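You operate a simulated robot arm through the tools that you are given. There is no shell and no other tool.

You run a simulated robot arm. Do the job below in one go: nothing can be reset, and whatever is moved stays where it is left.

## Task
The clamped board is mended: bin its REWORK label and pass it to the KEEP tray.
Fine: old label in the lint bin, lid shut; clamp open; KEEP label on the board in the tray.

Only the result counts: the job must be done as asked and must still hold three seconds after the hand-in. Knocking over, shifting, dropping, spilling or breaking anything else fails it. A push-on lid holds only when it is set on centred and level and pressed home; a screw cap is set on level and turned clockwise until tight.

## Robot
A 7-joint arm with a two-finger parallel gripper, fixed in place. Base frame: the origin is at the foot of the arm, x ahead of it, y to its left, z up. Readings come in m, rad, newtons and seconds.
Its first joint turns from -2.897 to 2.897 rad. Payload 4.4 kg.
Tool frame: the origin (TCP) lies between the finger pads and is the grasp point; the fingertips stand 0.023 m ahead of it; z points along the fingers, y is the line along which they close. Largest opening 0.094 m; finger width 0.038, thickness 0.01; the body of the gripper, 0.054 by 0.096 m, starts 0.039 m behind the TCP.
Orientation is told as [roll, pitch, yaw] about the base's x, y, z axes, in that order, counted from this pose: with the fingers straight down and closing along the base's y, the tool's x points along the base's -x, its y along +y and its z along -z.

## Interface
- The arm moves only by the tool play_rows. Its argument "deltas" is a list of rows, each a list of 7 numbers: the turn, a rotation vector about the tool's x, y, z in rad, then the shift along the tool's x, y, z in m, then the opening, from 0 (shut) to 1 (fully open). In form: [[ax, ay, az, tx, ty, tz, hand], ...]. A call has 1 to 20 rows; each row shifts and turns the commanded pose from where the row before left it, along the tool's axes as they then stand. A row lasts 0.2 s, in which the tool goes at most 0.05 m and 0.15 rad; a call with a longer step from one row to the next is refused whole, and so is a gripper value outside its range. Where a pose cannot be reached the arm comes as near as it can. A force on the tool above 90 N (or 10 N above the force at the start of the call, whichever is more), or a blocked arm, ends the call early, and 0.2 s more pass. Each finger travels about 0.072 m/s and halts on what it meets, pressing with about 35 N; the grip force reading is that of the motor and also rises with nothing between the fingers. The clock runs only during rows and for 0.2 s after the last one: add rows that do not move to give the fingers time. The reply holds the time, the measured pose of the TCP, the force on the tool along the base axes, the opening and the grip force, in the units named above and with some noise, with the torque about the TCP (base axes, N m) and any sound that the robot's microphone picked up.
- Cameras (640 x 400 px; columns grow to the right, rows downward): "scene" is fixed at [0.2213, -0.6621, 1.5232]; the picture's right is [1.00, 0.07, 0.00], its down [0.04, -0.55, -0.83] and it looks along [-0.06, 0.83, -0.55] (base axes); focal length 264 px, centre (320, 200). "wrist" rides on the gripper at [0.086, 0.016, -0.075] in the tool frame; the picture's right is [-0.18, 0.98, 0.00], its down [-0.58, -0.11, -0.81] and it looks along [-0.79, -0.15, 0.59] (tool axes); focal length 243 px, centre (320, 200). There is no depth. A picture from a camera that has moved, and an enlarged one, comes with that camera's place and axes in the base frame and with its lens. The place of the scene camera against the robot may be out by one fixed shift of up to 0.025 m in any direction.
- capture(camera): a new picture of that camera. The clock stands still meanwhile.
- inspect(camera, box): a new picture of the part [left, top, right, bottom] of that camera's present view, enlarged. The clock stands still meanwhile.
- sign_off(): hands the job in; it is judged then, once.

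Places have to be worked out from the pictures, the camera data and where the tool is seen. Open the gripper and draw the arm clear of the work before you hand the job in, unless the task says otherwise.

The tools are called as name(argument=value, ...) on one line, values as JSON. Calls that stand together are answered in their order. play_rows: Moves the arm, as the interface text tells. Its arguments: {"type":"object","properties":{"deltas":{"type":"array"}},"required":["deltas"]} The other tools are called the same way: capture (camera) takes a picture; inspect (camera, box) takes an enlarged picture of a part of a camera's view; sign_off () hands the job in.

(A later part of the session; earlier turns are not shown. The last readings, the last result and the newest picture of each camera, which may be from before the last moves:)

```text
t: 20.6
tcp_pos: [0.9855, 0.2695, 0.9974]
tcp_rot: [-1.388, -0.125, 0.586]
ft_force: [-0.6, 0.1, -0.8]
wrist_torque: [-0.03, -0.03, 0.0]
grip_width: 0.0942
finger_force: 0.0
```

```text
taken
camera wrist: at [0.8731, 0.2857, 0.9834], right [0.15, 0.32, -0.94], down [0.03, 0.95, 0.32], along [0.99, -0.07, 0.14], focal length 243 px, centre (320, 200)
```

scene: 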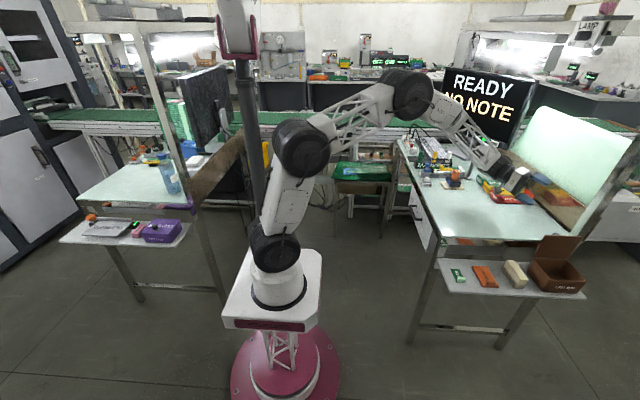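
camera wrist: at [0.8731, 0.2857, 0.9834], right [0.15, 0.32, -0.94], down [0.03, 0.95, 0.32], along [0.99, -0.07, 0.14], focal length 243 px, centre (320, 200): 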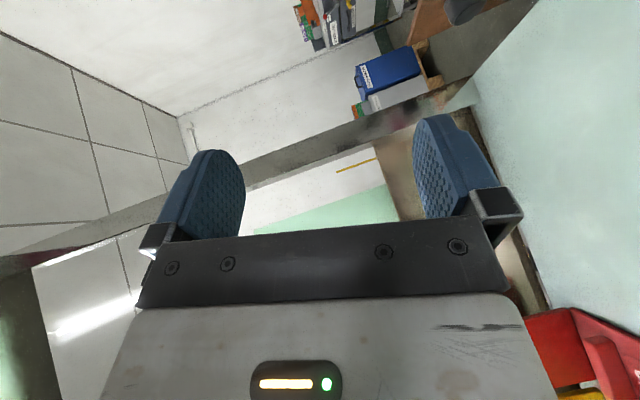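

The lid stands open on its own and the arm is free. I unwind the roll to return to the plain tilted pose, then look at the trays.

play_rows(deltas=[[-0.1115, 0, 0.0761, 0, 0, 0, 1], [-0.1115, 0, 0.0761, 0, 0, 0, 1], [-0.1115, 0, 0.0761, 0, 0, 0, 1], [-0.1115, 0, 0.0761, 0, 0, 0, 1], [-0.1115, 0, 0.0761, 0, 0, 0, 1], [-0.1115, 0, 0.0761, 0, 0, 0, 1], [-0.1115, 0, 0.0761, 0, 0, 0, 1], [-0.1115, 0, 0.0761, 0, 0, 0, 1], [-0.1115, 0, 0.0761, 0, 0, 0, 1], [-0.1115, 0, 0.0761, 0, 0, 0, 1], [0, 0, 0, 0, 0, 0, 1]])

capture(camera="wrist")

```text
t: 23.0
tcp_pos: [0.9873, 0.271, 0.9966]
tcp_rot: [0.001, -0.6, -0.002]
ft_force: [0.1, -0.1, -0.3]
wrist_torque: [-0.02, 0.01, 0.03]
grip_width: 0.0937
finger_force: 0.1
```

```text
taken
camera wrist: at [0.8739, 0.2856, 1.0086], right [0.15, 0.98, 0.11], down [0.02, -0.11, 0.99], along [0.99, -0.15, -0.04], focal length 243 px, centre (320, 200)
```

wrist: 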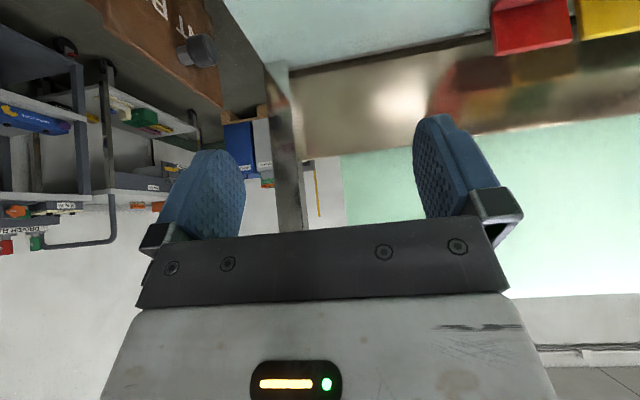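

Next I straighten the tool and move back over the near part of the bench to view the clamp area closely.

play_rows(deltas=[[0, 0.15, 0, 0, 0, -0.03, 1], [0, 0.15, 0, 0, 0, -0.02, 1], [0, 0.15, 0, 0, 0, -0.02, 1], [0, 0.15, 0, 0, 0, -0.02, 1], [0, 0, 0, 0.045, 0.02, 0, 1], [0, 0, 0, 0.045, 0.02, 0, 1], [0, 0, 0, 0.045, 0.02, 0, 1], [0, 0, 0, 0.045, 0.02, 0, 1], [0, 0, 0, 0.045, 0.02, 0, 1], [0, 0, 0, 0.045, 0.02, 0, 1], [0, 0, 0, 0.045, 0.02, 0, 1], [0, 0, 0, 0.02, 0.04, 0, 1], [0, 0, 0, 0.02, 0.04, 0, 1], [0, 0, 0, 0, 0.04, 0, 1], [0, 0, 0, 0, 0, 0, 1]])

capture(camera="wrist")

capture(camera="scene")

```text
t: 26.2
tcp_pos: [0.598, 0.5297, 1.0788]
tcp_rot: [-0.001, 0.0, 0.001]
ft_force: [-0.3, 0.0, -0.1]
wrist_torque: [-0.01, -0.01, 0.03]
grip_width: 0.0941
finger_force: 0.1
```

```text
taken
camera wrist: at [0.5117, 0.546, 1.1522], right [0.18, 0.98, 0.0], down [0.58, -0.11, 0.81], along [0.79, -0.15, -0.59], focal length 243 px, centre (320, 200)
```

wrist: 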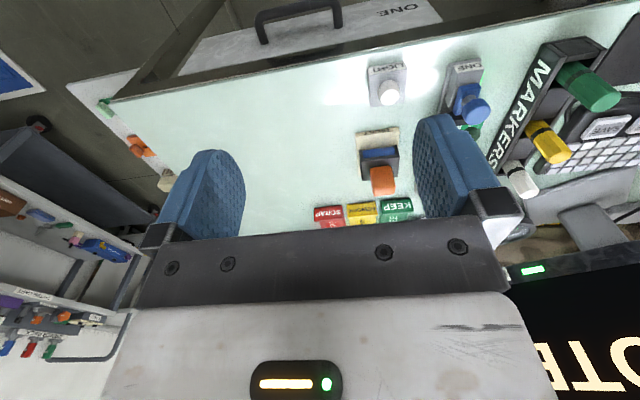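

```text
taken
```

scene: 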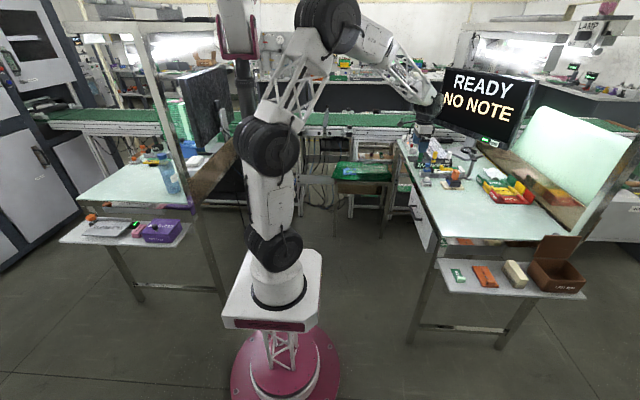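

I yaw the tool 0.7 rad toward the clamp so the camera faces it.

play_rows(deltas=[[0, 0, -0.14, 0, 0, 0, 1], [0, 0, -0.14, 0, 0, 0, 1], [0, 0, -0.14, 0, 0, 0, 1], [0, 0, -0.14, 0, 0, 0, 1], [0, 0, -0.14, 0, 0, 0, 1], [0, 0, 0, 0, 0, 0, 1]])

capture(camera="wrist")

inspect(camera="wrist", box=[230, 40, 430, 165])

```text
t: 27.6
tcp_pos: [0.5986, 0.5308, 1.0781]
tcp_rot: [-0.001, 0.0, 0.699]
ft_force: [0.0, 0.2, -0.3]
wrist_torque: [-0.05, -0.02, 0.04]
grip_width: 0.0943
finger_force: 0.1
```

```text
taken
camera wrist: at [0.5215, 0.4864, 1.1527], right [-0.49, 0.87, 0.0], down [0.51, 0.29, 0.81], along [0.7, 0.4, -0.59], focal length 243 px, centre (320, 200)
```

wrist: 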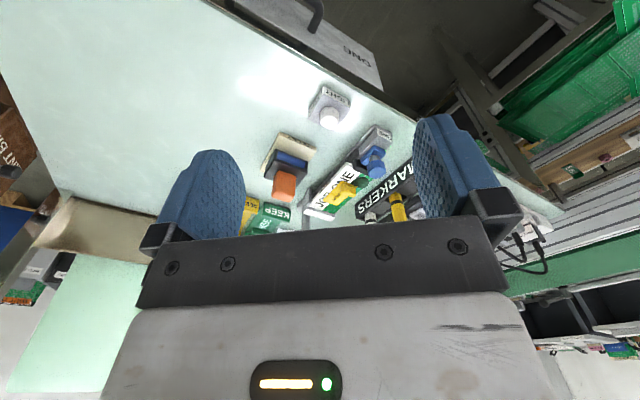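

```text
3.20 times, centred on (330, 102) of wrist
camera zoom: at [0.5215, 0.4864, 1.1527], right [-0.49, 0.87, 0.0], down [0.51, 0.29, 0.81], along [0.7, 0.4, -0.59], focal length 776 px, centre (288, 512)
```

zoom: 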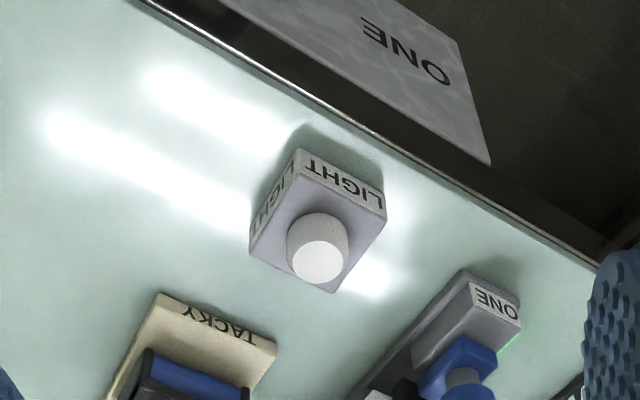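

The board centre reads about (0.84, 0.70) and the clamp knob about (0.71, 0.69). I move closer for a detailed view.

play_rows(deltas=[[0, 0, 0, -0.04, 0, 0.01, 1], [0, 0, 0, -0.04, 0, 0.01, 1], [0, 0, 0, -0.04, 0, 0.01, 1], [0, 0, 0, 0, 0, 0.01, 1], [0, 0, 0, 0, 0, 0, 1]])

capture(camera="wrist")

inspect(camera="wrist", box=[240, 90, 430, 210])

capture(camera="scene")

```text
t: 28.8
tcp_pos: [0.6896, 0.6077, 1.039]
tcp_rot: [0.001, 0.001, 0.7]
ft_force: [-0.4, 0.5, -0.1]
wrist_torque: [0.02, -0.02, 0.0]
grip_width: 0.0942
finger_force: 0.1
```

```text
taken
camera wrist: at [0.6137, 0.5638, 1.1128], right [-0.49, 0.87, 0.0], down [0.52, 0.29, 0.81], along [0.7, 0.4, -0.59], focal length 243 px, centre (320, 200)
```

wrist: 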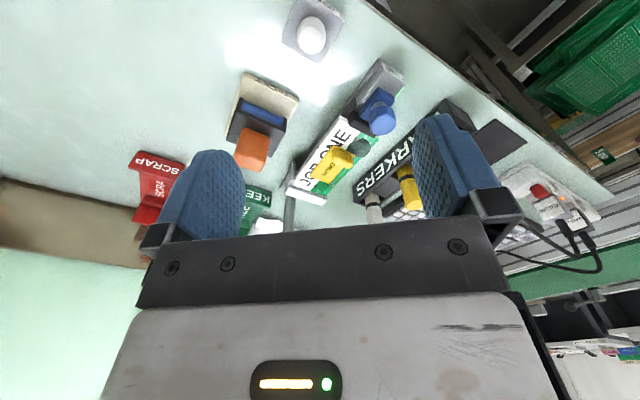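

```text
3.33 times, centred on (335, 150) of wrist
camera zoom: at [0.6137, 0.5638, 1.1128], right [-0.49, 0.87, 0.0], down [0.52, 0.29, 0.81], along [0.7, 0.4, -0.59], focal length 809 px, centre (270, 367)
```

zoom: 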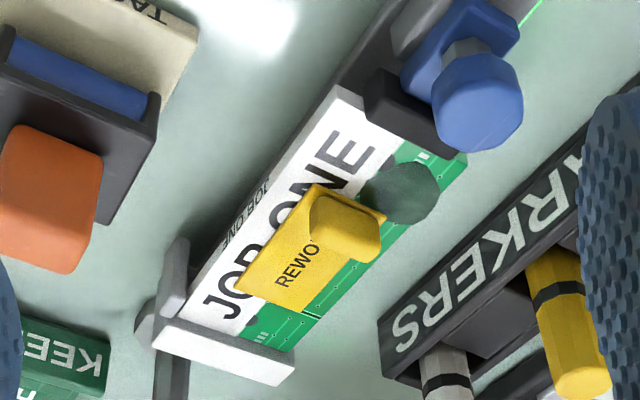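

```text
taken
```

scene: 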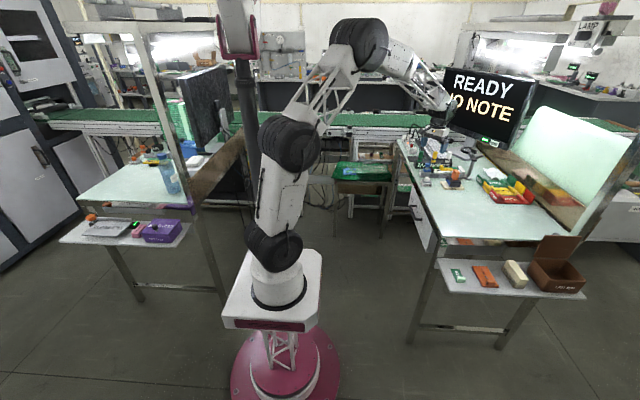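

Estimates now: REWORK tab at about (0.802, 0.705, top z≈0.875), clamp knob at (0.726, 0.708, 0.88), marker box front y≈0.768. I set the tool to yaw 0 with 0.6 tilt and hover near the tab for an aligned look.

play_rows(deltas=[[0, 0, 0.14, 0, 0, 0, 1], [0, 0, 0.14, 0, 0, 0, 1], [0, 0, 0.14, 0, 0, 0, 1], [0, 0, 0.14, 0, 0, 0, 1], [0, 0, 0.14, 0, 0, 0, 1], [0, -0.15, 0, 0, 0, 0, 1], [0, -0.15, 0, 0, 0, 0, 1], [0, -0.15, 0, 0, 0, 0, 1], [0, -0.15, 0, 0, 0, 0, 1], [0, 0, 0, -0.0035, 0.0243, 0.0236, 0.7], [0, 0, 0, -0.0035, 0.0243, 0.0236, 0.7], [0, 0, 0, -0.0035, 0.0243, 0.0236, 0.7], [0, 0, 0, -0.0035, 0.0243, 0.0236, 0.7], [0, 0, 0, 0, 0, 0, 0.7]])

capture(camera="wrist")

inspect(camera="wrist", box=[240, 0, 400, 100])

inspect(camera="scene", box=[400, 120, 496, 180])

```text
t: 31.8
tcp_pos: [0.7543, 0.7061, 0.9685]
tcp_rot: [0.001, -0.601, -0.002]
ft_force: [-0.8, 0.1, -1.1]
wrist_torque: [0.04, 0.02, 0.01]
grip_width: 0.0656
finger_force: 0.1
```

```text
taken
camera wrist: at [0.6406, 0.7209, 0.9807], right [0.15, 0.98, 0.1], down [0.02, -0.11, 0.99], along [0.99, -0.15, -0.04], focal length 243 px, centre (320, 200)
```

wrist: 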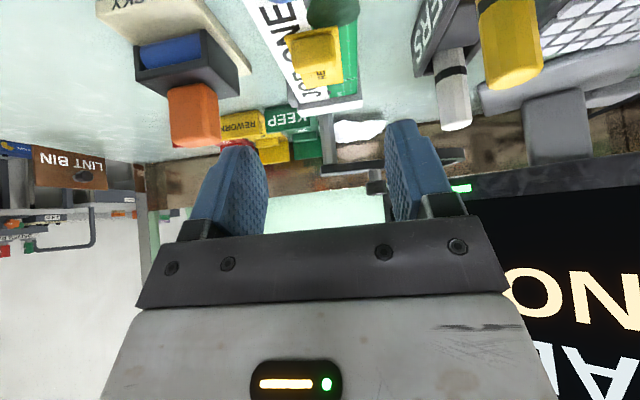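

```text
4.00 times, centred on (320, 50) of wrist
camera zoom: at [0.6406, 0.7209, 0.9807], right [0.15, 0.98, 0.1], down [0.02, -0.11, 0.99], along [0.99, -0.15, -0.04], focal length 970 px, centre (320, 800)
```

zoom: 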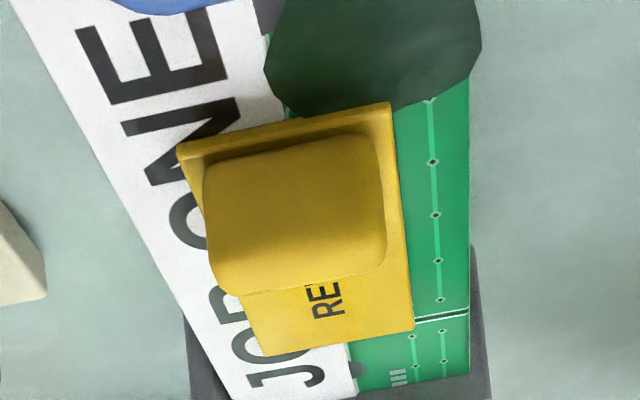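

```text
6.67 times, centred on (448, 150) of scene
camera zoom: at [0.2213, -0.6621, 1.5232], right [1.0, 0.07, 0.0], down [0.04, -0.55, -0.83], along [-0.06, 0.83, -0.55], focal length 1762 px, centre (-533, 533)
```

zoom: 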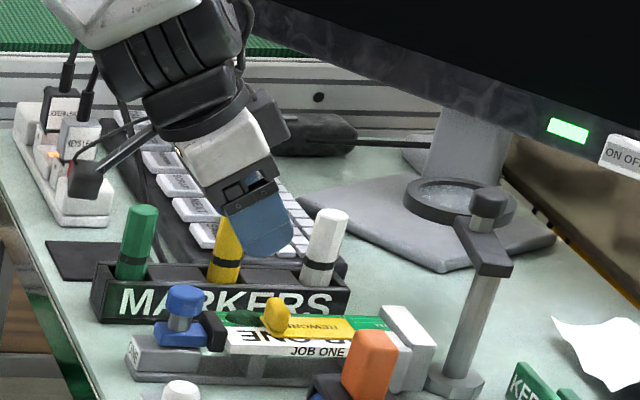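

Triangulating the two wrist views: label surface z≈0.863, tab spans x≈0.795–0.809, y≈0.686–0.717, top z≈0.884. I advance most of the way along the tool axis and check.

play_rows(deltas=[[0, 0, 0, 0.0008, -0.0012, 0.0163, 0.7], [0, 0, 0, 0.0008, -0.0012, 0.0163, 0.7], [0, 0, 0, 0.0008, -0.0012, 0.0163, 0.7], [0, 0, 0, 0.0008, -0.001, 0.0163, 0.7], [0, 0, 0, 0, 0, 0, 0.7]])

capture(camera="wrist")

inspect(camera="wrist", box=[240, 80, 400, 180])

inspect(camera="scene", box=[410, 135, 474, 175])

```text
t: 33.0
tcp_pos: [0.7905, 0.7012, 0.9121]
tcp_rot: [0.0, -0.598, -0.002]
ft_force: [0.1, 0.3, -0.3]
wrist_torque: [-0.02, -0.02, 0.01]
grip_width: 0.0658
finger_force: 0.2
```

```text
taken
camera wrist: at [0.6763, 0.7163, 0.9248], right [0.15, 0.98, 0.1], down [0.02, -0.11, 0.99], along [0.99, -0.15, -0.04], focal length 243 px, centre (320, 200)
```

wrist: 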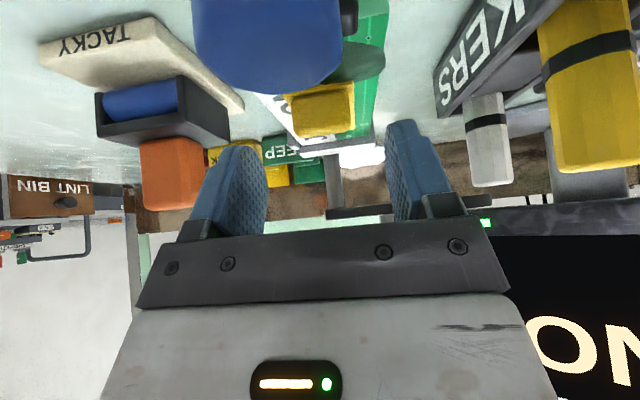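

```text
4.00 times, centred on (320, 130) of wrist
camera zoom: at [0.6763, 0.7163, 0.9248], right [0.15, 0.98, 0.1], down [0.02, -0.11, 0.99], along [0.99, -0.15, -0.04], focal length 970 px, centre (320, 480)
```

zoom: 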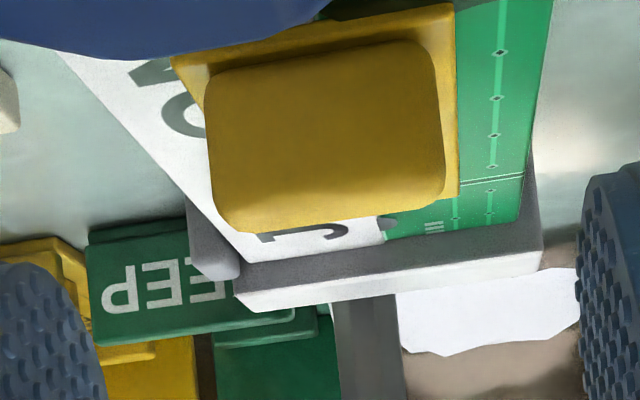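

```text
10.00 times, centred on (442, 155) of scene
camera zoom: at [0.2213, -0.6621, 1.5232], right [1.0, 0.07, 0.0], down [0.04, -0.55, -0.83], along [-0.06, 0.83, -0.55], focal length 2643 px, centre (-900, 650)
```

zoom: 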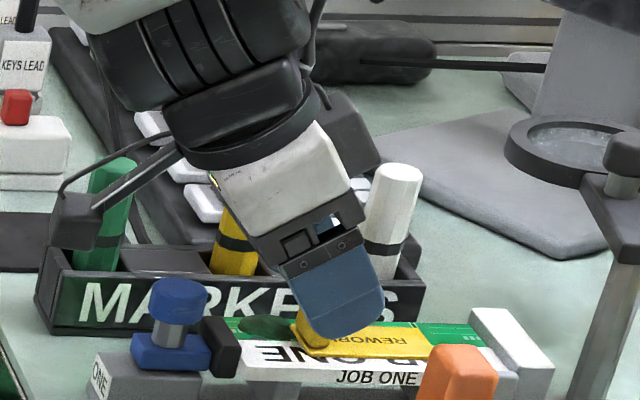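

The tab centre checks out at (0.802, 0.7025, 0.874). I go the last 18 mm, stopping just over the board, and close on the tab.

play_rows(deltas=[[0, 0, 0, 0.0006, 0.0012, 0.0093, 0.7], [0, 0, 0, 0.0006, 0, 0.0093, 0.7], [0, 0, 0, 0, 0, 0, 0.5], [0, 0, 0, 0, 0, 0, 0.35], [0, 0, 0, 0, 0, 0, 0.25], [0, 0, 0, 0, 0, 0, 0.15], [0, 0, 0, 0, 0, 0, 0.15]])

capture(camera="wrist")

inspect(camera="scene", box=[410, 135, 474, 175])

```text
t: 34.6
tcp_pos: [0.7977, 0.7035, 0.8972]
tcp_rot: [0.001, -0.601, 0.001]
ft_force: [0.5, -0.1, 0.5]
wrist_torque: [-0.01, 0.02, -0.01]
grip_width: 0.0268
finger_force: 34.7
```

```text
taken
camera wrist: at [0.6851, 0.7176, 0.9089], right [0.15, 0.98, 0.1], down [0.02, -0.11, 0.99], along [0.99, -0.15, -0.04], focal length 243 px, centre (320, 200)
```

wrist: 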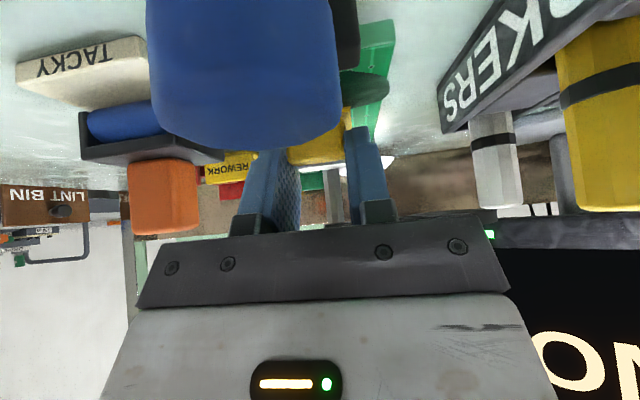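

```text
10.00 times, centred on (442, 155) of scene
camera zoom: at [0.2213, -0.6621, 1.5232], right [1.0, 0.07, 0.0], down [0.04, -0.55, -0.83], along [-0.06, 0.83, -0.55], focal length 2643 px, centre (-900, 650)
```

zoom: 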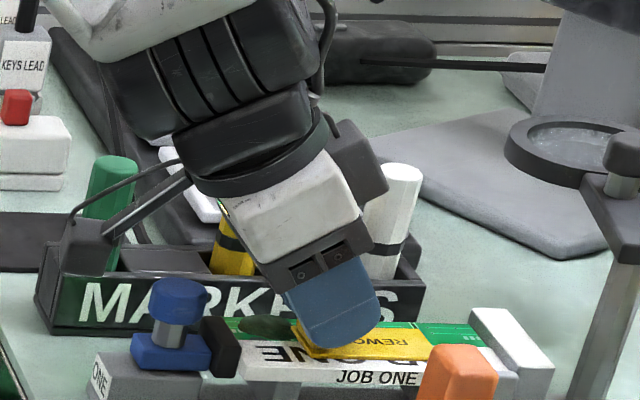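

The grip has closed on the tab (0.0268 m) without side load. I peel by lifting straight up slowly.

play_rows(deltas=[[0, 0, 0, -0.0028, 0, -0.0041, 0.1], [0, 0, 0, -0.0028, 0, -0.0041, 0.1], [0, 0, 0, -0.0056, 0, -0.0083, 0.1], [0, 0, 0, -0.0056, 0, -0.0083, 0.1], [0, 0, 0, -0.0085, 0, -0.0124, 0.1], [0, 0, 0, -0.0085, 0, -0.0124, 0.1], [0, 0, 0, 0, 0, 0, 0.1]])

capture(camera="wrist")

inspect(camera="scene", box=[400, 120, 480, 170])

```text
t: 36.2
tcp_pos: [0.799, 0.7029, 0.9571]
tcp_rot: [0.0, -0.601, -0.003]
ft_force: [-0.2, -0.2, -0.1]
wrist_torque: [0.02, -0.02, 0.04]
grip_width: 0.0265
finger_force: 35.0
```

```text
taken
camera wrist: at [0.6853, 0.7174, 0.9694], right [0.15, 0.98, 0.1], down [0.02, -0.11, 0.99], along [0.99, -0.15, -0.04], focal length 243 px, centre (320, 200)
```

wrist: 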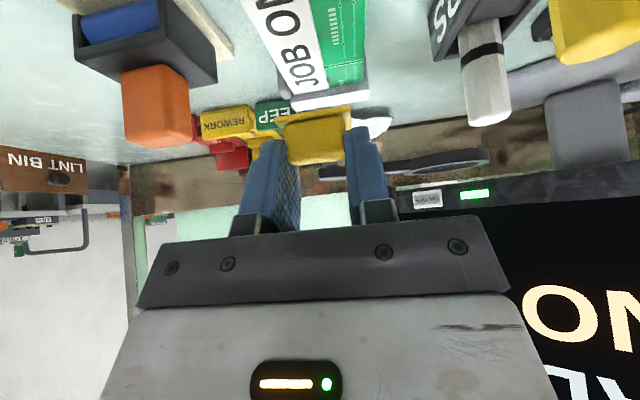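

```text
8.00 times, centred on (440, 145) of scene
camera zoom: at [0.2213, -0.6621, 1.5232], right [1.0, 0.07, 0.0], down [0.04, -0.55, -0.83], along [-0.06, 0.83, -0.55], focal length 2115 px, centre (-640, 640)
```

zoom: 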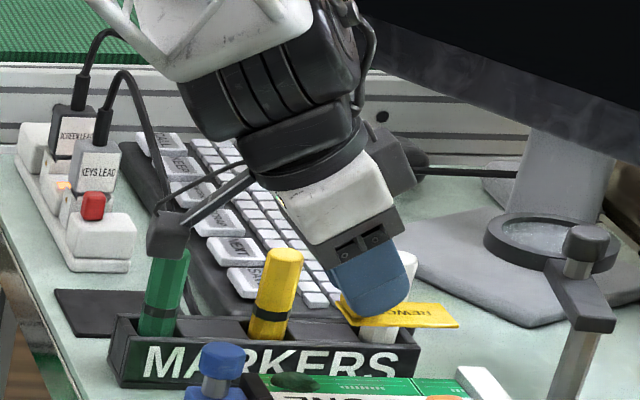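

The REWORK label came away cleanly in the grip. I carry it at safe height around to above the open lint bin.

play_rows(deltas=[[0, 0, 0, -0.0056, -0.04, -0.0083, 0.1], [0, 0, 0, -0.0056, -0.04, -0.0083, 0.1], [0, 0, 0, -0.01677, -0.0445, 0.01147, 0.1], [0, 0, 0, -0.01677, -0.0445, 0.01147, 0.1], [0, 0, 0, -0.01677, -0.0445, 0.01147, 0.1], [0, 0, 0, -0.01677, -0.0445, 0.01147, 0.1], [0, 0, 0, -0.01677, -0.0445, 0.01147, 0.1], [0, 0, 0, -0.01677, -0.0445, 0.01147, 0.1], [0, 0, 0, -0.01677, -0.0445, 0.01147, 0.1], [0, 0, 0, -0.01677, -0.0445, 0.01147, 0.1], [0, 0, 0, -0.01677, -0.0445, 0.01147, 0.1], [0, 0, 0, -0.01677, -0.0445, 0.01147, 0.1], [0, 0, 0, -0.01677, -0.0445, 0.01147, 0.1], [0, 0, 0, -0.01677, -0.0445, 0.01147, 0.1], [0, 0, 0, 0, -0.004, 0, 0.1], [0, 0, 0, 0, 0, 0, 0.1]])

capture(camera="wrist")

inspect(camera="scene", box=[490, 205, 618, 285])

```text
t: 39.6
tcp_pos: [1.0403, 0.0829, 0.9769]
tcp_rot: [-0.001, -0.599, -0.001]
ft_force: [0.5, 0.4, 0.5]
wrist_torque: [0.0, 0.02, -0.01]
grip_width: 0.0264
finger_force: 34.7
```

```text
taken
camera wrist: at [0.9285, 0.0984, 0.9888], right [0.15, 0.98, 0.1], down [0.02, -0.11, 0.99], along [0.99, -0.15, -0.04], focal length 243 px, centre (320, 200)
```

wrist: 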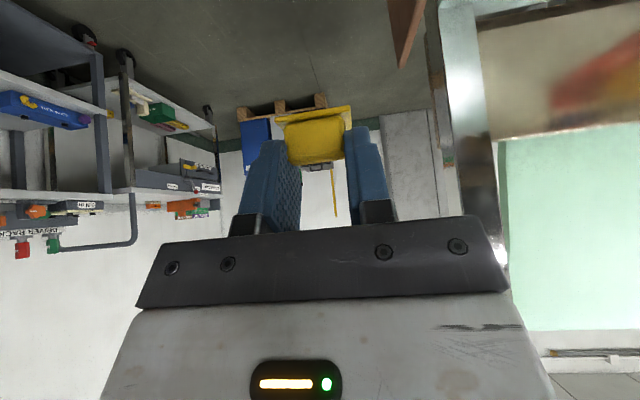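

```text
5.00 times, centred on (554, 245) of scene
camera zoom: at [0.2213, -0.6621, 1.5232], right [1.0, 0.07, 0.0], down [0.04, -0.55, -0.83], along [-0.06, 0.83, -0.55], focal length 1322 px, centre (-850, -25)
```

zoom: 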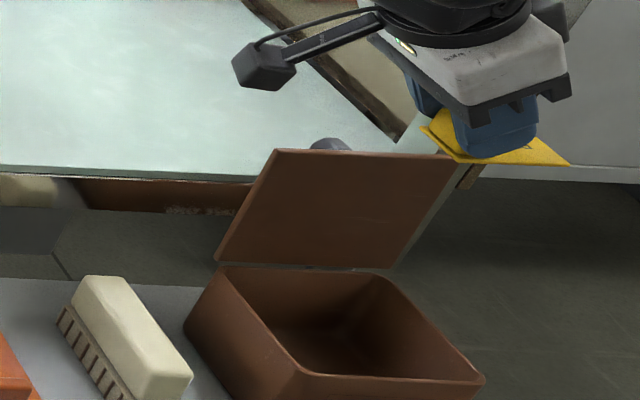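

Label is over the bin mouth (centre ≈(1.07, 0.085)). I lower straight down with 8 mm shift away from the standing lid, and look before release.

play_rows(deltas=[[0, 0, 0, 0.0205, -0.004, 0.03, 0.1], [0, 0, 0, 0.0205, -0.004, 0.03, 0.1], [0, 0, 0, 0.0205, 0, 0.03, 0.1], [0, 0, 0, 0.0205, 0, 0.03, 0.1], [0, 0, 0, 0.0205, 0, 0.03, 0.1], [0, 0, 0, 0, 0, 0, 0.1]])

inspect(camera="scene", box=[490, 215, 618, 295])

capture(camera="wrist")

```text
t: 41.0
tcp_pos: [1.041, 0.0766, 0.7949]
tcp_rot: [0.001, -0.602, 0.002]
ft_force: [-0.5, 0.7, 0.3]
wrist_torque: [0.0, 0.0, 0.02]
grip_width: 0.0266
finger_force: 34.5
```

```text
5.00 times, centred on (554, 255) of scene
camera zoom: at [0.2213, -0.6621, 1.5232], right [1.0, 0.07, 0.0], down [0.04, -0.55, -0.83], along [-0.06, 0.83, -0.55], focal length 1322 px, centre (-850, -75)
```

zoom: 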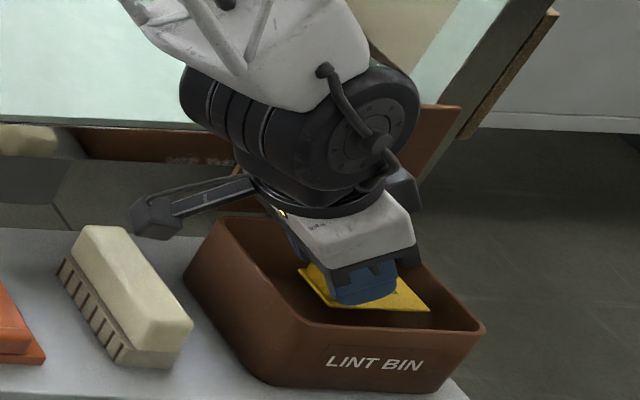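

```text
taken
camera wrist: at [0.9281, 0.0908, 0.8068], right [0.15, 0.98, 0.1], down [0.02, -0.11, 0.99], along [0.99, -0.15, -0.04], focal length 243 px, centre (320, 200)
```

wrist: 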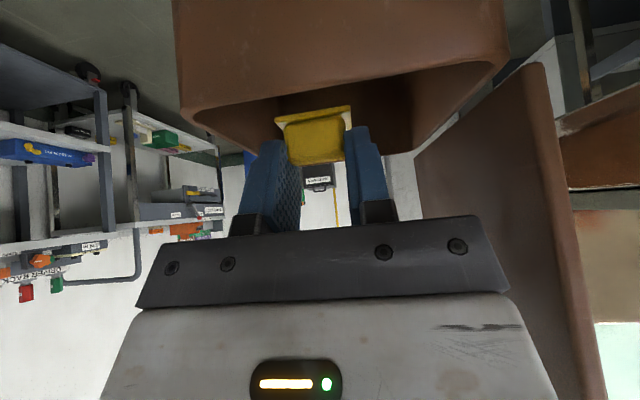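

The label hangs inside the bin mouth, forces are nil. I release it.

play_rows(deltas=[[0, 0, 0, 0.004, 0, 0.006, 0.1], [0, 0, 0, 0, 0, 0, 0.3], [0, 0, 0, 0, 0, 0, 0.45], [0, 0, 0, 0, 0, 0, 0.55], [0, 0, 0, 0, 0, 0, 0.55]])

inspect(camera="scene", box=[490, 215, 618, 295])

capture(camera="wrist")

```text
t: 42.2
tcp_pos: [1.0413, 0.0764, 0.7884]
tcp_rot: [0.0, -0.6, 0.001]
ft_force: [0.9, 0.1, 0.1]
wrist_torque: [-0.02, 0.02, -0.02]
grip_width: 0.0516
finger_force: 0.0
```

```text
5.00 times, centred on (554, 255) of scene
camera zoom: at [0.2213, -0.6621, 1.5232], right [1.0, 0.07, 0.0], down [0.04, -0.55, -0.83], along [-0.06, 0.83, -0.55], focal length 1322 px, centre (-850, -75)
```

zoom: 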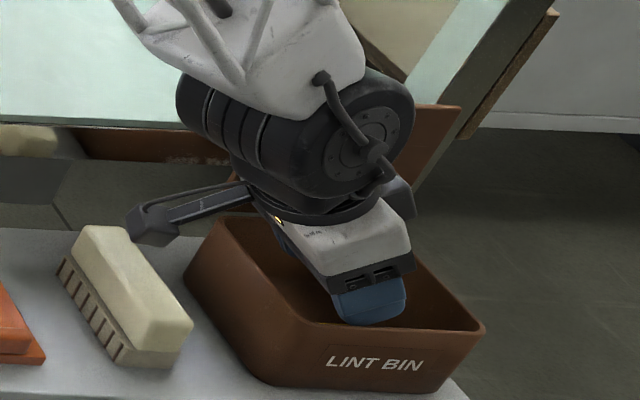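

```text
taken
camera wrist: at [0.9285, 0.0907, 0.7999], right [0.15, 0.98, 0.1], down [0.02, -0.11, 0.99], along [0.99, -0.15, -0.04], focal length 243 px, centre (320, 200)
```

wrist: 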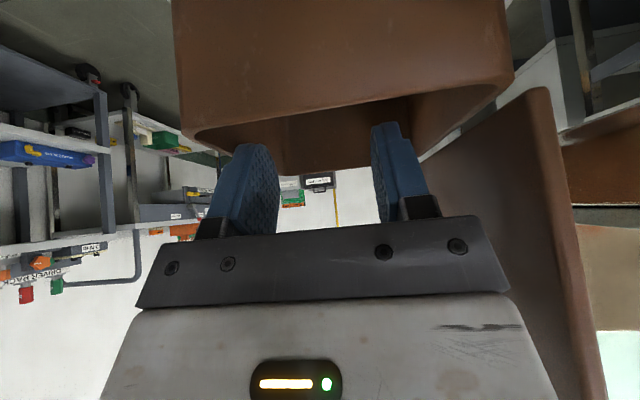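

The label has dropped in. I rise clear of the bin and look at the standing lid and into the bin.

play_rows(deltas=[[0, 0, 0, -0.0226, 0, -0.033, 0.55], [0, 0, 0, -0.0226, 0, -0.033, 0.55], [0, 0, 0, -0.0226, 0, -0.033, 0.55], [0, 0, 0, -0.0226, 0, -0.033, 0.55], [0, 0, 0, 0.04, 0, -0.0274, 0.55], [0, 0, 0, 0.04, 0, -0.0274, 0.55], [0, 0, 0, 0, 0, 0, 0.55]])

inspect(camera="scene", box=[510, 225, 606, 285])

capture(camera="wrist")

```text
t: 43.8
tcp_pos: [0.9451, 0.0751, 0.9479]
tcp_rot: [0.0, -0.601, 0.0]
ft_force: [-0.4, -0.1, 0.0]
wrist_torque: [-0.02, -0.03, -0.01]
grip_width: 0.0516
finger_force: 0.1
```

```text
6.67 times, centred on (558, 255) of scene
camera zoom: at [0.2213, -0.6621, 1.5232], right [1.0, 0.07, 0.0], down [0.04, -0.55, -0.83], along [-0.06, 0.83, -0.55], focal length 1762 px, centre (-1267, -167)
```

zoom: 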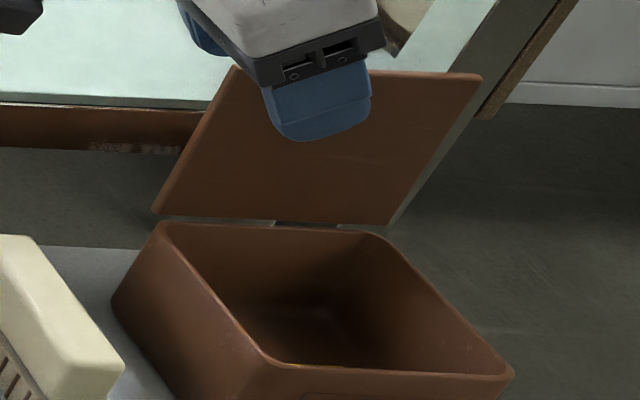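

```text
taken
camera wrist: at [0.832, 0.0903, 0.9597], right [0.15, 0.98, 0.1], down [0.02, -0.11, 0.99], along [0.99, -0.15, -0.04], focal length 243 px, centre (320, 200)
```

wrist: 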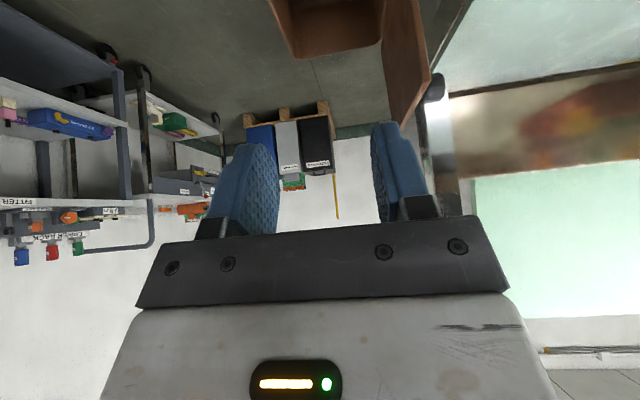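

A sliver of yellow shows inside the bin. The lid's top edge stands near y≈0.149, z≈0.875; I bring the part-open fingers over its inner part (away from the knob) so they straddle the plate.

play_rows(deltas=[[0, 0, 0, 0, 0.0375, 0, 0.55], [0, 0, 0, 0, 0.0375, 0, 0.55], [0, 0, 0, -0.0118, 0, 0.0222, 0.55], [0, 0, 0, -0.0118, 0, 0.0222, 0.55], [0, 0, 0, -0.0118, 0, 0.0222, 0.55], [0, 0, 0, 0, 0, 0, 0.55]])

inspect(camera="scene", box=[510, 225, 606, 285])

capture(camera="wrist")

```text
t: 45.2
tcp_pos: [1.012, 0.1507, 0.9135]
tcp_rot: [0.002, -0.6, 0.001]
ft_force: [-0.1, 0.9, 0.8]
wrist_torque: [0.03, -0.01, -0.01]
grip_width: 0.0518
finger_force: 0.0
```

```text
6.67 times, centred on (558, 255) of scene
camera zoom: at [0.2213, -0.6621, 1.5232], right [1.0, 0.07, 0.0], down [0.04, -0.55, -0.83], along [-0.06, 0.83, -0.55], focal length 1762 px, centre (-1267, -167)
```

zoom: 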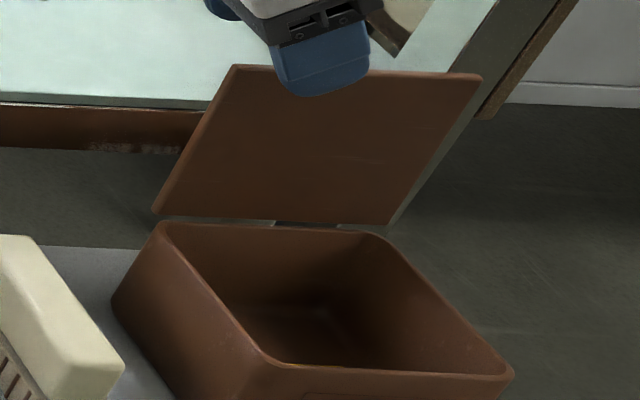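

```text
taken
camera wrist: at [0.8993, 0.1661, 0.925], right [0.15, 0.98, 0.1], down [0.02, -0.11, 0.99], along [0.99, -0.15, -0.04], focal length 243 px, centre (320, 200)
```

wrist: 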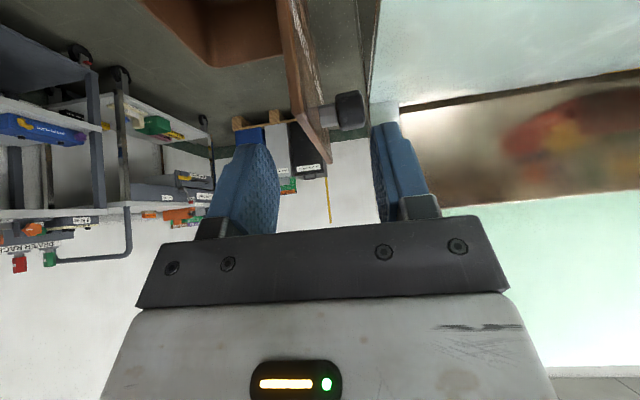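

The lid plate is between the fingers. I lower about 3 cm so they straddle its edge, narrow the gap, then nudge it to just past vertical.

play_rows(deltas=[[0, 0, 0, 0.0084, 0.002, 0.0122, 0.55], [0, 0, 0, 0.0083, 0.002, 0.0121, 0.45], [0, 0, 0, 0, 0, 0, 0.35], [0, 0, 0, 0, -0.006, 0, 0.35], [0, 0, 0, 0, -0.006, 0, 0.35], [0, 0, 0, 0, 0, 0, 0.35]])

inspect(camera="scene", box=[510, 225, 606, 285])

capture(camera="wrist")

```text
t: 46.6
tcp_pos: [1.0132, 0.1444, 0.8831]
tcp_rot: [-0.001, -0.603, -0.002]
ft_force: [0.6, -0.1, -0.9]
wrist_torque: [-0.04, 0.02, 0.02]
grip_width: 0.0328
finger_force: 0.1
```

```text
6.67 times, centred on (558, 255) of scene
camera zoom: at [0.2213, -0.6621, 1.5232], right [1.0, 0.07, 0.0], down [0.04, -0.55, -0.83], along [-0.06, 0.83, -0.55], focal length 1762 px, centre (-1267, -167)
```

zoom: 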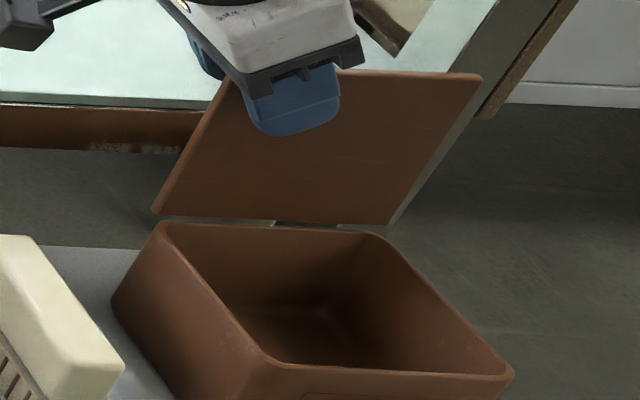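

```text
taken
camera wrist: at [0.899, 0.1577, 0.8953], right [0.15, 0.98, 0.1], down [0.02, -0.11, 0.99], along [0.99, -0.15, -0.04], focal length 243 px, centre (320, 200)
```

wrist: 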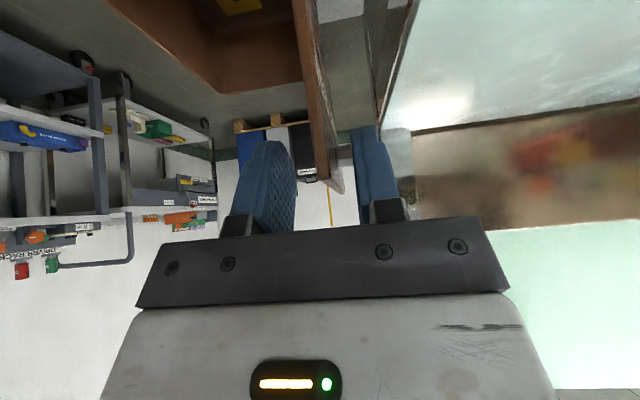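

The label is visible lying in the bin, and the lid is well between the fingers. I now guide the lid along its arc toward shut.

play_rows(deltas=[[0, 0, 0, 0, -0.008, 0, 0.35], [0, 0, 0, 0, -0.008, 0, 0.35], [0, 0, 0, 0.001, -0.006, 0.0015, 0.35], [0, 0, 0, 0.0012, -0.006, 0.0018, 0.35], [0, 0, 0, 0.0043, -0.0195, 0.0063, 0.35], [0, 0, 0, 0, 0, 0, 0.35]])

inspect(camera="scene", box=[510, 225, 606, 285])

capture(camera="wrist")

```text
t: 48.0
tcp_pos: [1.0136, 0.0953, 0.8733]
tcp_rot: [0.001, -0.6, -0.001]
ft_force: [0.2, -0.7, -0.5]
wrist_torque: [-0.02, 0.02, 0.01]
grip_width: 0.0331
finger_force: 0.3
```

```text
6.67 times, centred on (558, 255) of scene
camera zoom: at [0.2213, -0.6621, 1.5232], right [1.0, 0.07, 0.0], down [0.04, -0.55, -0.83], along [-0.06, 0.83, -0.55], focal length 1762 px, centre (-1267, -167)
```

zoom: 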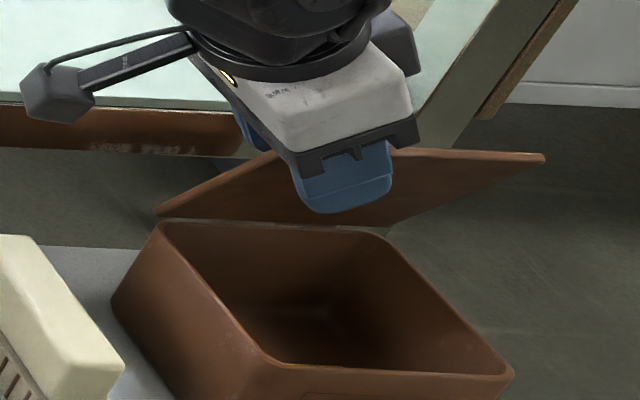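

```text
taken
camera wrist: at [0.8989, 0.1105, 0.8843], right [0.15, 0.98, 0.1], down [0.02, -0.11, 0.99], along [0.99, -0.15, -0.04], focal length 243 px, centre (320, 200)
```

wrist: 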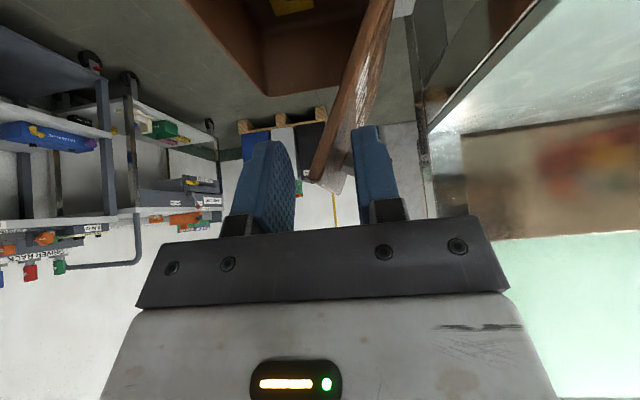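

It follows well (lid ≈1.05 rad). I continue down the arc.

play_rows(deltas=[[0, 0, 0, 0.0045, -0.01, 0.0066, 0.35], [0, 0, 0, 0.0045, -0.008, 0.0066, 0.35], [0, 0, 0, 0.0047, -0.008, 0.0069, 0.35], [0, 0, 0, 0.005, -0.006, 0.0073, 0.35], [0, 0, 0, 0.005, -0.006, 0.0073, 0.35], [0, 0, 0, 0, 0, 0, 0.35]])

inspect(camera="scene", box=[510, 225, 606, 285])

capture(camera="wrist")

```text
t: 49.4
tcp_pos: [1.013, 0.0576, 0.8305]
tcp_rot: [-0.001, -0.602, -0.002]
ft_force: [4.3, -12.0, 6.4]
wrist_torque: [-0.15, -0.16, 0.07]
grip_width: 0.0384
finger_force: 6.2
```

```text
6.67 times, centred on (558, 255) of scene
camera zoom: at [0.2213, -0.6621, 1.5232], right [1.0, 0.07, 0.0], down [0.04, -0.55, -0.83], along [-0.06, 0.83, -0.55], focal length 1762 px, centre (-1267, -167)
```

zoom: 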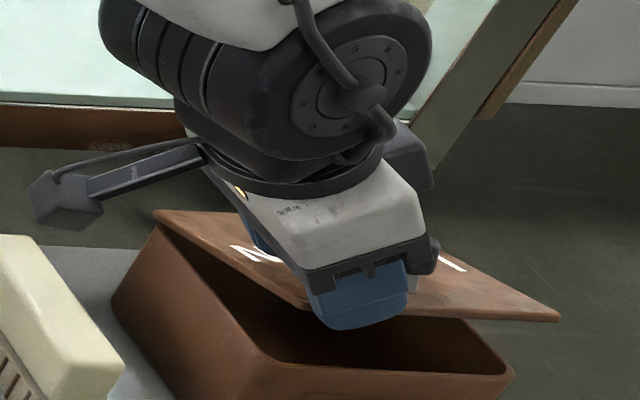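

```text
taken
camera wrist: at [0.8994, 0.072, 0.8421], right [0.15, 0.98, 0.1], down [0.02, -0.11, 0.99], along [0.99, -0.15, -0.04], focal length 243 px, centre (320, 200)
```

wrist: 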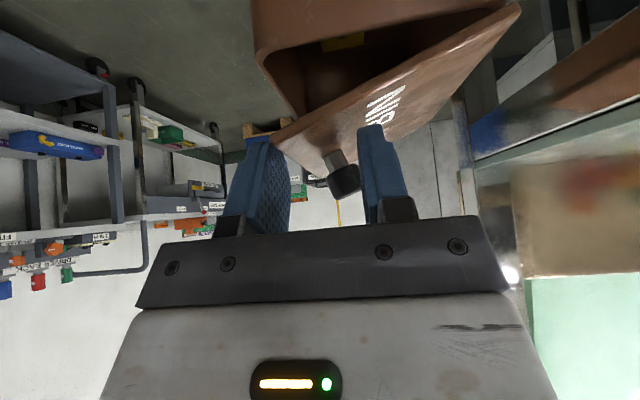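

The lid is at ≈0.45 rad with the front finger just outside its edge. I lift straight up to let it go, then check.

play_rows(deltas=[[0, 0, 0, -0.0056, 0, -0.0083, 0.4], [0, 0, 0, -0.0113, 0, -0.0165, 0.4], [0, 0, 0, -0.0113, 0, -0.0165, 0.4], [0, 0, 0, -0.0113, 0, -0.0165, 0.2], [0, 0, 0, 0, 0, 0, 0]])

inspect(camera="scene", box=[510, 225, 606, 285])

capture(camera="wrist")

```text
t: 50.6
tcp_pos: [1.0124, 0.0577, 0.9]
tcp_rot: [0.001, -0.598, -0.002]
ft_force: [0.1, 0.1, -0.8]
wrist_torque: [0.01, -0.03, 0.01]
grip_width: 0.0001
finger_force: 35.1
```

```text
6.67 times, centred on (558, 255) of scene
camera zoom: at [0.2213, -0.6621, 1.5232], right [1.0, 0.07, 0.0], down [0.04, -0.55, -0.83], along [-0.06, 0.83, -0.55], focal length 1762 px, centre (-1267, -167)
```

zoom: 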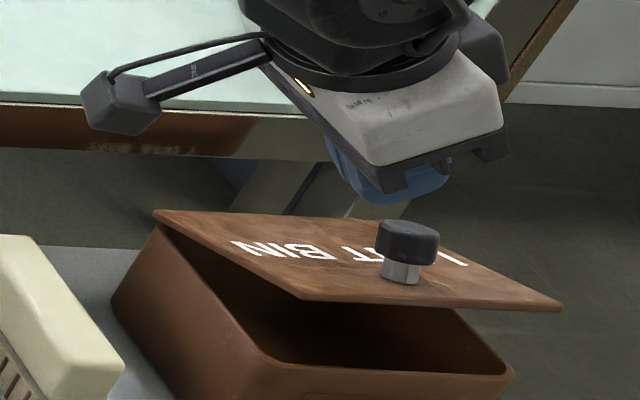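

```text
taken
camera wrist: at [0.8989, 0.0723, 0.9118], right [0.15, 0.98, 0.1], down [0.03, -0.11, 0.99], along [0.99, -0.15, -0.04], focal length 243 px, centre (320, 200)
```

wrist: 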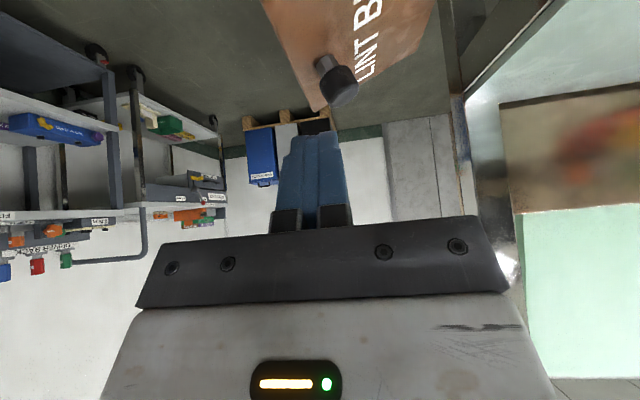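

The hinge holds by friction at ≈0.45 rad. With closed fingers I push down near the front edge, beside the knob.

play_rows(deltas=[[0, 0, 0, 0.0072, -0.004, 0.0194, 0], [0, 0, 0, 0.0113, 0, 0.0165, 0], [0, 0, 0, 0.0113, 0, 0.0165, 0], [0, 0, 0, 0.0113, 0, 0.0165, 0], [0, 0, 0, 0.0056, 0, 0.0083, 0], [0, 0, 0, 0, 0, 0, 0]])

inspect(camera="scene", box=[510, 225, 606, 285])

capture(camera="wrist")

```text
t: 52.0
tcp_pos: [1.0176, 0.0547, 0.8094]
tcp_rot: [0.0, -0.599, -0.001]
ft_force: [0.3, 0.4, 0.4]
wrist_torque: [0.01, 0.0, -0.01]
grip_width: 0.0
finger_force: 34.8
```

```text
6.67 times, centred on (558, 255) of scene
camera zoom: at [0.2213, -0.6621, 1.5232], right [1.0, 0.07, 0.0], down [0.04, -0.55, -0.83], along [-0.06, 0.83, -0.55], focal length 1762 px, centre (-1267, -167)
```

zoom: 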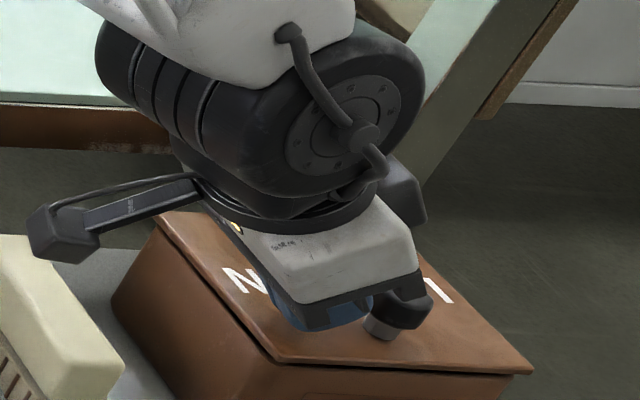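

```text
taken
camera wrist: at [0.904, 0.0683, 0.8216], right [0.15, 0.98, 0.1], down [0.03, -0.11, 0.99], along [0.99, -0.15, -0.04], focal length 243 px, centre (320, 200)
```

wrist: 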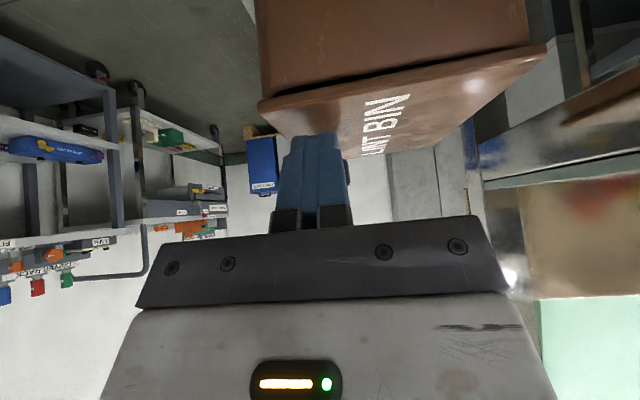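

Nearly shut; a small gap remains. I press the rest in small steps until force builds.

play_rows(deltas=[[0, 0, 0, 0.0028, 0, 0.0041, 0], [0, 0, 0, 0.0017, 0, 0.0025, 0], [0, 0, 0, 0, 0, 0, 0]])

inspect(camera="scene", box=[510, 225, 606, 285])

```text
t: 52.8
tcp_pos: [1.0185, 0.0546, 0.8057]
tcp_rot: [0.0, -0.604, -0.001]
ft_force: [-9.2, -1.9, 36.9]
wrist_torque: [-0.02, 0.39, 0.01]
grip_width: 0.0
finger_force: 34.6
```

```text
6.67 times, centred on (558, 255) of scene
camera zoom: at [0.2213, -0.6621, 1.5232], right [1.0, 0.07, 0.0], down [0.04, -0.55, -0.83], along [-0.06, 0.83, -0.55], focal length 1762 px, centre (-1267, -167)
```

zoom: 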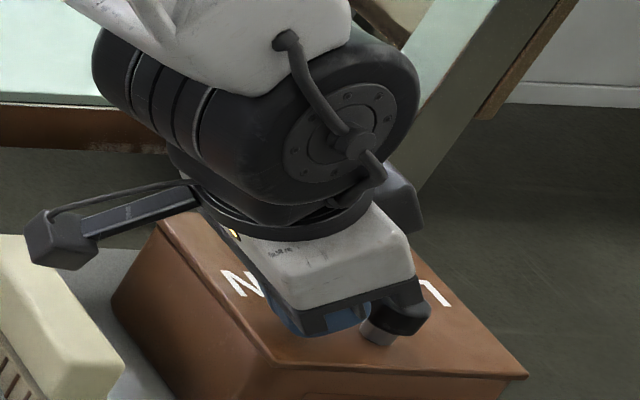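

The lid is pressed home (37 N). I withdraw upward and check the bin.

play_rows(deltas=[[0, 0, 0, -0.0113, 0, -0.0165, 0], [0, 0, 0, -0.0226, 0, -0.033, 0.2], [0, 0, 0, -0.0226, 0, -0.033, 0.5], [0, 0, 0, -0.0226, 0, -0.033, 0.5], [0, 0, 0, -0.0226, 0, -0.033, 0.5], [0, 0, 0, 0.0413, 0, -0.0282, 0.5], [0, 0, 0, 0.0413, 0, -0.0282, 0.5], [0, 0, 0, 0, 0, 0, 0.5]])

inspect(camera="scene", box=[510, 235, 606, 295])

capture(camera="scene")

```text
t: 54.6
tcp_pos: [0.916, 0.0526, 0.9819]
tcp_rot: [0.0, -0.6, -0.001]
ft_force: [-0.8, 0.7, -0.7]
wrist_torque: [0.0, -0.01, -0.01]
grip_width: 0.0469
finger_force: 0.1
```

```text
6.67 times, centred on (558, 265) of scene
camera zoom: at [0.2213, -0.6621, 1.5232], right [1.0, 0.07, 0.0], down [0.04, -0.55, -0.83], along [-0.06, 0.83, -0.55], focal length 1762 px, centre (-1267, -233)
```

zoom: 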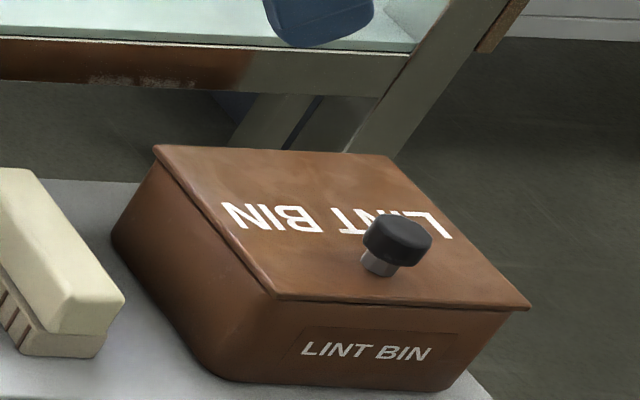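

```text
taken
```

scene: 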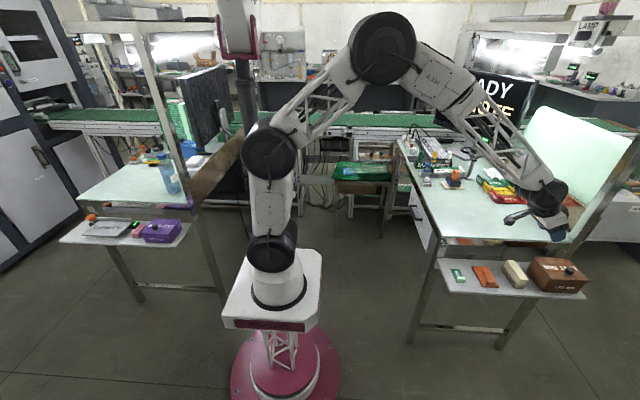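

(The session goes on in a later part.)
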